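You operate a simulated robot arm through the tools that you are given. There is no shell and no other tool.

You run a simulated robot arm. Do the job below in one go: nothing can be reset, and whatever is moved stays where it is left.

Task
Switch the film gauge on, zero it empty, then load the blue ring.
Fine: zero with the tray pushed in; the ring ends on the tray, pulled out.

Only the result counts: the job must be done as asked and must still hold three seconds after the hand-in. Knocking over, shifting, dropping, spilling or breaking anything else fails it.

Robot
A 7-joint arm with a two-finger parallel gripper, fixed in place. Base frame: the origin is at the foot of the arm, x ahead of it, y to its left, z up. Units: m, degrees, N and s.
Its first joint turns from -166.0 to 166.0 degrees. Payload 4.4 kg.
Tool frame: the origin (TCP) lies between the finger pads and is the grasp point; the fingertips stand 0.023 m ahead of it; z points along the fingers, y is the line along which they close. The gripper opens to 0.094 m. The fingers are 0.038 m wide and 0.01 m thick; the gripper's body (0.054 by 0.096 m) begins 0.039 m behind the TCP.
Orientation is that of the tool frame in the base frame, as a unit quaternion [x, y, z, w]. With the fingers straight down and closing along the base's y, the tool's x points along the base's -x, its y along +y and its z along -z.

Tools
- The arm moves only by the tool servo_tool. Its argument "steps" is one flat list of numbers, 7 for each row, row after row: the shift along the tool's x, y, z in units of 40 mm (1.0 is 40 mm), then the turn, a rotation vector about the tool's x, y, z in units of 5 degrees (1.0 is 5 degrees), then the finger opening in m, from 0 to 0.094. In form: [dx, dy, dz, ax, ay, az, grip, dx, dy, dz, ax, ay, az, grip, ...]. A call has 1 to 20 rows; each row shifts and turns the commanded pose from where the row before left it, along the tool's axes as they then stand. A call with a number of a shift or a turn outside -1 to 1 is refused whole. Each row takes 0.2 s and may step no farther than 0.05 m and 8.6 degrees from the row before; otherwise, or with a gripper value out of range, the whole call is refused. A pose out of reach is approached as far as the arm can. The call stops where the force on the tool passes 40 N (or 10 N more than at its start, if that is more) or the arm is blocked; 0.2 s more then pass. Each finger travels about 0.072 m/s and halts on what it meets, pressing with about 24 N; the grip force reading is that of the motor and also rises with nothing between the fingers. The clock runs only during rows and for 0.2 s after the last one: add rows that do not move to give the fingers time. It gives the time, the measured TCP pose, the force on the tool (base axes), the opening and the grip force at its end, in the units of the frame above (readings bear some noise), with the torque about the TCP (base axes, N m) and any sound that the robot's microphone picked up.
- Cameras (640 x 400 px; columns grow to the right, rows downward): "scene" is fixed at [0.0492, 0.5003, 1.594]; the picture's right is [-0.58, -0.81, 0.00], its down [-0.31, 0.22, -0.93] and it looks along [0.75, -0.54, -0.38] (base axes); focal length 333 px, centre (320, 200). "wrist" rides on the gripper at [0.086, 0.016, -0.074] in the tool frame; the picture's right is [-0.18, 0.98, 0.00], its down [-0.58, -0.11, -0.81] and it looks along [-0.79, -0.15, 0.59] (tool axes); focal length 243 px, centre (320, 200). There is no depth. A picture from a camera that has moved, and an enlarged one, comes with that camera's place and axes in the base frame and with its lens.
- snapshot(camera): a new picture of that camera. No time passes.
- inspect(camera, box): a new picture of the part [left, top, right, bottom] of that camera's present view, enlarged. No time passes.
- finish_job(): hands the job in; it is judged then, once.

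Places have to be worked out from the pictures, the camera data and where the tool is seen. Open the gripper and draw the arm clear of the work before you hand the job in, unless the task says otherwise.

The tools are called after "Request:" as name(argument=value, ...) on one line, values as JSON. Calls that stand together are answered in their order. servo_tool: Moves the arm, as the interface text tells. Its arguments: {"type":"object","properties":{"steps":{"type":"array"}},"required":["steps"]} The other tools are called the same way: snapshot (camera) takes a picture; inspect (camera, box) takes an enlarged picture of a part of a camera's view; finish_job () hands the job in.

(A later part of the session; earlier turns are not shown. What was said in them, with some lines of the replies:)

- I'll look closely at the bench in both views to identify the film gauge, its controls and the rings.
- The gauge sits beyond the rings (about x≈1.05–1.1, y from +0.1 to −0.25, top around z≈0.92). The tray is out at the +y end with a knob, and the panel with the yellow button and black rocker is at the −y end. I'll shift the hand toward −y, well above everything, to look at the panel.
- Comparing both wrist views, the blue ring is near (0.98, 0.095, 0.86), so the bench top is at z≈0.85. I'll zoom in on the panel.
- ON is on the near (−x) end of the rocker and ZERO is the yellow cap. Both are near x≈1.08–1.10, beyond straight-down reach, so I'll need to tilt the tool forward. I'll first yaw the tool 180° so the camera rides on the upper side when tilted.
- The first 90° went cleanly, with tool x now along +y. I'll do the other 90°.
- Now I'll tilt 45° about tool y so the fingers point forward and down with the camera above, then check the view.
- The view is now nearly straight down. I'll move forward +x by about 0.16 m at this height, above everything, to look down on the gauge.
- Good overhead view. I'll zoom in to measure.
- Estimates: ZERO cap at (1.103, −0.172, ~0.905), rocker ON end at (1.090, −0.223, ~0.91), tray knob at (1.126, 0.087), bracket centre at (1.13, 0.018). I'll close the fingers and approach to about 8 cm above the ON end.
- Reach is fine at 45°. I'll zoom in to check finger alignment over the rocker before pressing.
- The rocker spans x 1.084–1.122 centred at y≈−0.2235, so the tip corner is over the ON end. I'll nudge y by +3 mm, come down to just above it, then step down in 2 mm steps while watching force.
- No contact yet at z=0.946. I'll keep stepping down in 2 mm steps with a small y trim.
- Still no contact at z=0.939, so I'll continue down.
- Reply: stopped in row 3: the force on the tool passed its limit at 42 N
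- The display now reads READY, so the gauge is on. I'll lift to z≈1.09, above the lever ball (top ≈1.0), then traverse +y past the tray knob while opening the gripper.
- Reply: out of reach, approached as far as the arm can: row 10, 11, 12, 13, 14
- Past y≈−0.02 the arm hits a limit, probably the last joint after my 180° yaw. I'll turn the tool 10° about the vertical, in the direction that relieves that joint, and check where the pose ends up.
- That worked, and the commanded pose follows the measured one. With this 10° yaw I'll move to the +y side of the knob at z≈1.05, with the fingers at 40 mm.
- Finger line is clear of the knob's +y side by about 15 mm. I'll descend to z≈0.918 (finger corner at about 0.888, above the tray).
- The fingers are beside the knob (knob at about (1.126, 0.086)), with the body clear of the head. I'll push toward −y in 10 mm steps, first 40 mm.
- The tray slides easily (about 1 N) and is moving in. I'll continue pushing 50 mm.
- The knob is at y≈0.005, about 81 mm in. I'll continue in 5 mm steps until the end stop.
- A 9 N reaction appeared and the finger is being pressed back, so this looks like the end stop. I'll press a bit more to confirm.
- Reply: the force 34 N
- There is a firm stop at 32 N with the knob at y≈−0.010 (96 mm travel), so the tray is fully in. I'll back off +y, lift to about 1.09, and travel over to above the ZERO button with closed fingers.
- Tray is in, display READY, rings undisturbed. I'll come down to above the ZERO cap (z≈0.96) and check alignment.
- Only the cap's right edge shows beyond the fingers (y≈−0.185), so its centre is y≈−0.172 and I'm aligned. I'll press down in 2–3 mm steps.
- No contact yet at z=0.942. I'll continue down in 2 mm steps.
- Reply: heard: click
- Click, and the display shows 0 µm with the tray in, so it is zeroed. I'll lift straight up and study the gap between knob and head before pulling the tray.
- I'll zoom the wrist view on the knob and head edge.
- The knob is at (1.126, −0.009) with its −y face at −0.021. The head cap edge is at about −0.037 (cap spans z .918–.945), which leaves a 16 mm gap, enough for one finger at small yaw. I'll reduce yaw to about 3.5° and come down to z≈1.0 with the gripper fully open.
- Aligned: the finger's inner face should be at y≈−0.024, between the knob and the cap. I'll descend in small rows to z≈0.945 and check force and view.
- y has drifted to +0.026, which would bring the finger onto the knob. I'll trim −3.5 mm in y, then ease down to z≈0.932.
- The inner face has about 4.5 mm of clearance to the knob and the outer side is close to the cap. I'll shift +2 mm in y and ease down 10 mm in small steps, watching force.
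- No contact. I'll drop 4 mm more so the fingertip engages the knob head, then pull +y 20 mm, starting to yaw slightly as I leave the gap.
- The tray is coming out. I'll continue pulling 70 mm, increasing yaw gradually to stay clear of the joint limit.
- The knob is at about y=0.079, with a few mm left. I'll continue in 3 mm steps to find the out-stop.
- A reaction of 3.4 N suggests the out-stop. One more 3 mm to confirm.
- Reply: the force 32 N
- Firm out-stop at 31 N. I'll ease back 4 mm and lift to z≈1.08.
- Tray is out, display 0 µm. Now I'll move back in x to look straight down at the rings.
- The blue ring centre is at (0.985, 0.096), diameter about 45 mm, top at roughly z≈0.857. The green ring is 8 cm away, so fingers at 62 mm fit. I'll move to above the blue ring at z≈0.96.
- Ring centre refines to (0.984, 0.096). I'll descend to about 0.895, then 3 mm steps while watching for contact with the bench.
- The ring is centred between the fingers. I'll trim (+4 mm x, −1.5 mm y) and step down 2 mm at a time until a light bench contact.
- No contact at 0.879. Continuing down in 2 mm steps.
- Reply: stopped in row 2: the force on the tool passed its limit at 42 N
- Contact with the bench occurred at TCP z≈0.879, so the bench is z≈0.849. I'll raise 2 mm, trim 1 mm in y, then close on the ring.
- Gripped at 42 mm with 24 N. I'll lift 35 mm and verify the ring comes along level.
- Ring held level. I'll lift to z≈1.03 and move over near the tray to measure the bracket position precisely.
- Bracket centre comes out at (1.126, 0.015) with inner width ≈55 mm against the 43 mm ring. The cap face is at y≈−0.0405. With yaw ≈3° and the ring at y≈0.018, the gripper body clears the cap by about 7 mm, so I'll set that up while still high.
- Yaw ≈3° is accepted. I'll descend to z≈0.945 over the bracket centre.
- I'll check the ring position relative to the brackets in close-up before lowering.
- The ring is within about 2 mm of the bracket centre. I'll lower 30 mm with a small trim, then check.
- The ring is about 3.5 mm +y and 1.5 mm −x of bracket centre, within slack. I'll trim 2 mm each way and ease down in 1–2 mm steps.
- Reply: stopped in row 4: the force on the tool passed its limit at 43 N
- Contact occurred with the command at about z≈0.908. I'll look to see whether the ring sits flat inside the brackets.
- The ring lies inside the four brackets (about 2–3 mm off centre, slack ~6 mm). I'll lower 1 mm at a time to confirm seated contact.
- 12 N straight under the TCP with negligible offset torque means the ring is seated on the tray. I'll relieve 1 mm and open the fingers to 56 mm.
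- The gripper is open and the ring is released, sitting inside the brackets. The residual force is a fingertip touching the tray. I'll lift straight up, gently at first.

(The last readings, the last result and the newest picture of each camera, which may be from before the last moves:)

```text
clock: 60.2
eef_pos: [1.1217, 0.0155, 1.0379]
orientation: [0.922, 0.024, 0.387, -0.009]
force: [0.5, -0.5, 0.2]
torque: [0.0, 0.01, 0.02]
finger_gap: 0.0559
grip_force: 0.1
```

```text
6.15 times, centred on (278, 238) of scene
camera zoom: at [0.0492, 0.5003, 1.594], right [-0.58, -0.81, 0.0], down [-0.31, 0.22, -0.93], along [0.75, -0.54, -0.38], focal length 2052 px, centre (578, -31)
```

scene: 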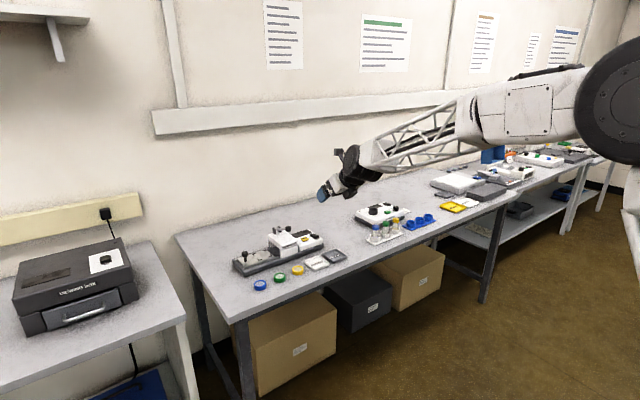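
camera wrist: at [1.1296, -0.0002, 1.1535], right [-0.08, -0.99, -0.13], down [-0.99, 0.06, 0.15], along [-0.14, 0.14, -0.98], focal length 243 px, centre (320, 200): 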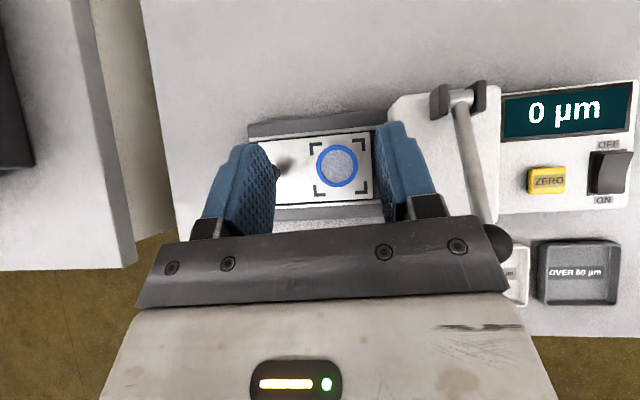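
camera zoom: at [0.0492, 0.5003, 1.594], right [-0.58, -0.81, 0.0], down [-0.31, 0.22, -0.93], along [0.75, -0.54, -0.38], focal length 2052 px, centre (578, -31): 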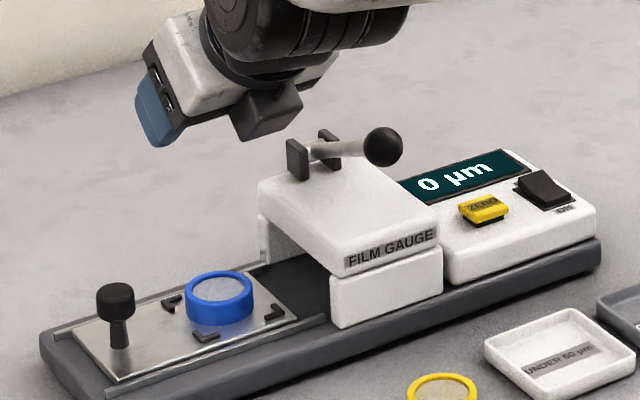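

The ring sits flat inside the brackets, the tray is fully out, and the display reads 0 µm. I'll raise the arm and pull it back clear.

Request:
servo_tool(steps=[0.667, 0, -0.667, 0, 0, 0, 0.056, 0.667, 0, -0.667, 0, 0, 0, 0.056, 0.667, 0, -0.667, 0, 0, 0, 0.056, 0.667, 0, -0.667, 0, 0, 0, 0.056, -0.66, 0, -0.66, 0, 0, 0, 0.094, -0.66, 0, -0.66, 0, 0, 0, 0.094, -0.66, 0, -0.66, 0, 0, 0, 0.094, -0.66, 0, -0.66, 0, 0, 0, 0.094, -0.66, 0, -0.66, 0, 0, 0, 0.094, -0.66, 0, -0.66, 0, 0, 0, 0.094, 0, 0, 0, 0, 0, 0, 0.094])

Request:
inspect(camera="scene", box=[220, 205, 356, 295])

Request:
snapshot(camera="scene")

```text
clock: 62.6
eef_pos: [0.8962, 0.0045, 1.1895]
orientation: [0.921, 0.023, 0.388, -0.009]
force: [0.3, -0.2, 0.5]
torque: [0.0, -0.01, 0.01]
finger_gap: 0.094
grip_force: 0.2
```

```text
4.44 times, centred on (288, 250) of scene
camera zoom: at [0.0492, 0.5003, 1.594], right [-0.58, -0.81, 0.0], down [-0.31, 0.22, -0.93], along [0.75, -0.54, -0.38], focal length 1482 px, centre (462, -22)
```

zoom: 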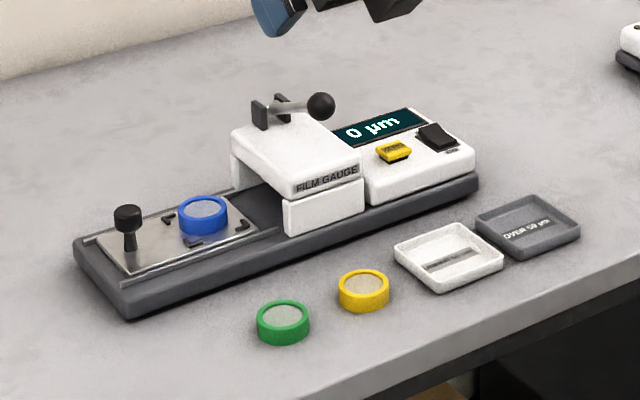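

```text
taken
```

scene: 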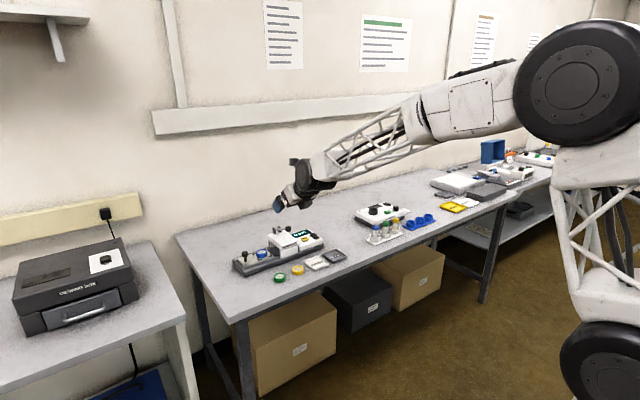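

The gauge is on and zeroed (0 µm), the blue ring is on the pulled-out tray, and everything else looks unmoved. The arm is clear with the gripper open, so I'm handing in.

Request:
finish_job()

```text
The job is handed in.
```

The film gauge is on and was zeroed empty with the tray pushed fully in. The blue ring is now on the tray, which is pulled out to its stop.

- **Power:** I pressed the ON side of the rocker and the display came up READY.
- **Zero:** I pushed the tray in until it hit its stop and pressed ZERO. It clicked and the display changed to 0 µm.
- **Ring:** It sits flat inside the four corner brackets, close to centre. The display still read 0 µm after loading.

In the last pictures the other rings, the dishes and the rest of the bench look unmoved. I left the gripper open and the arm clear before handing in.
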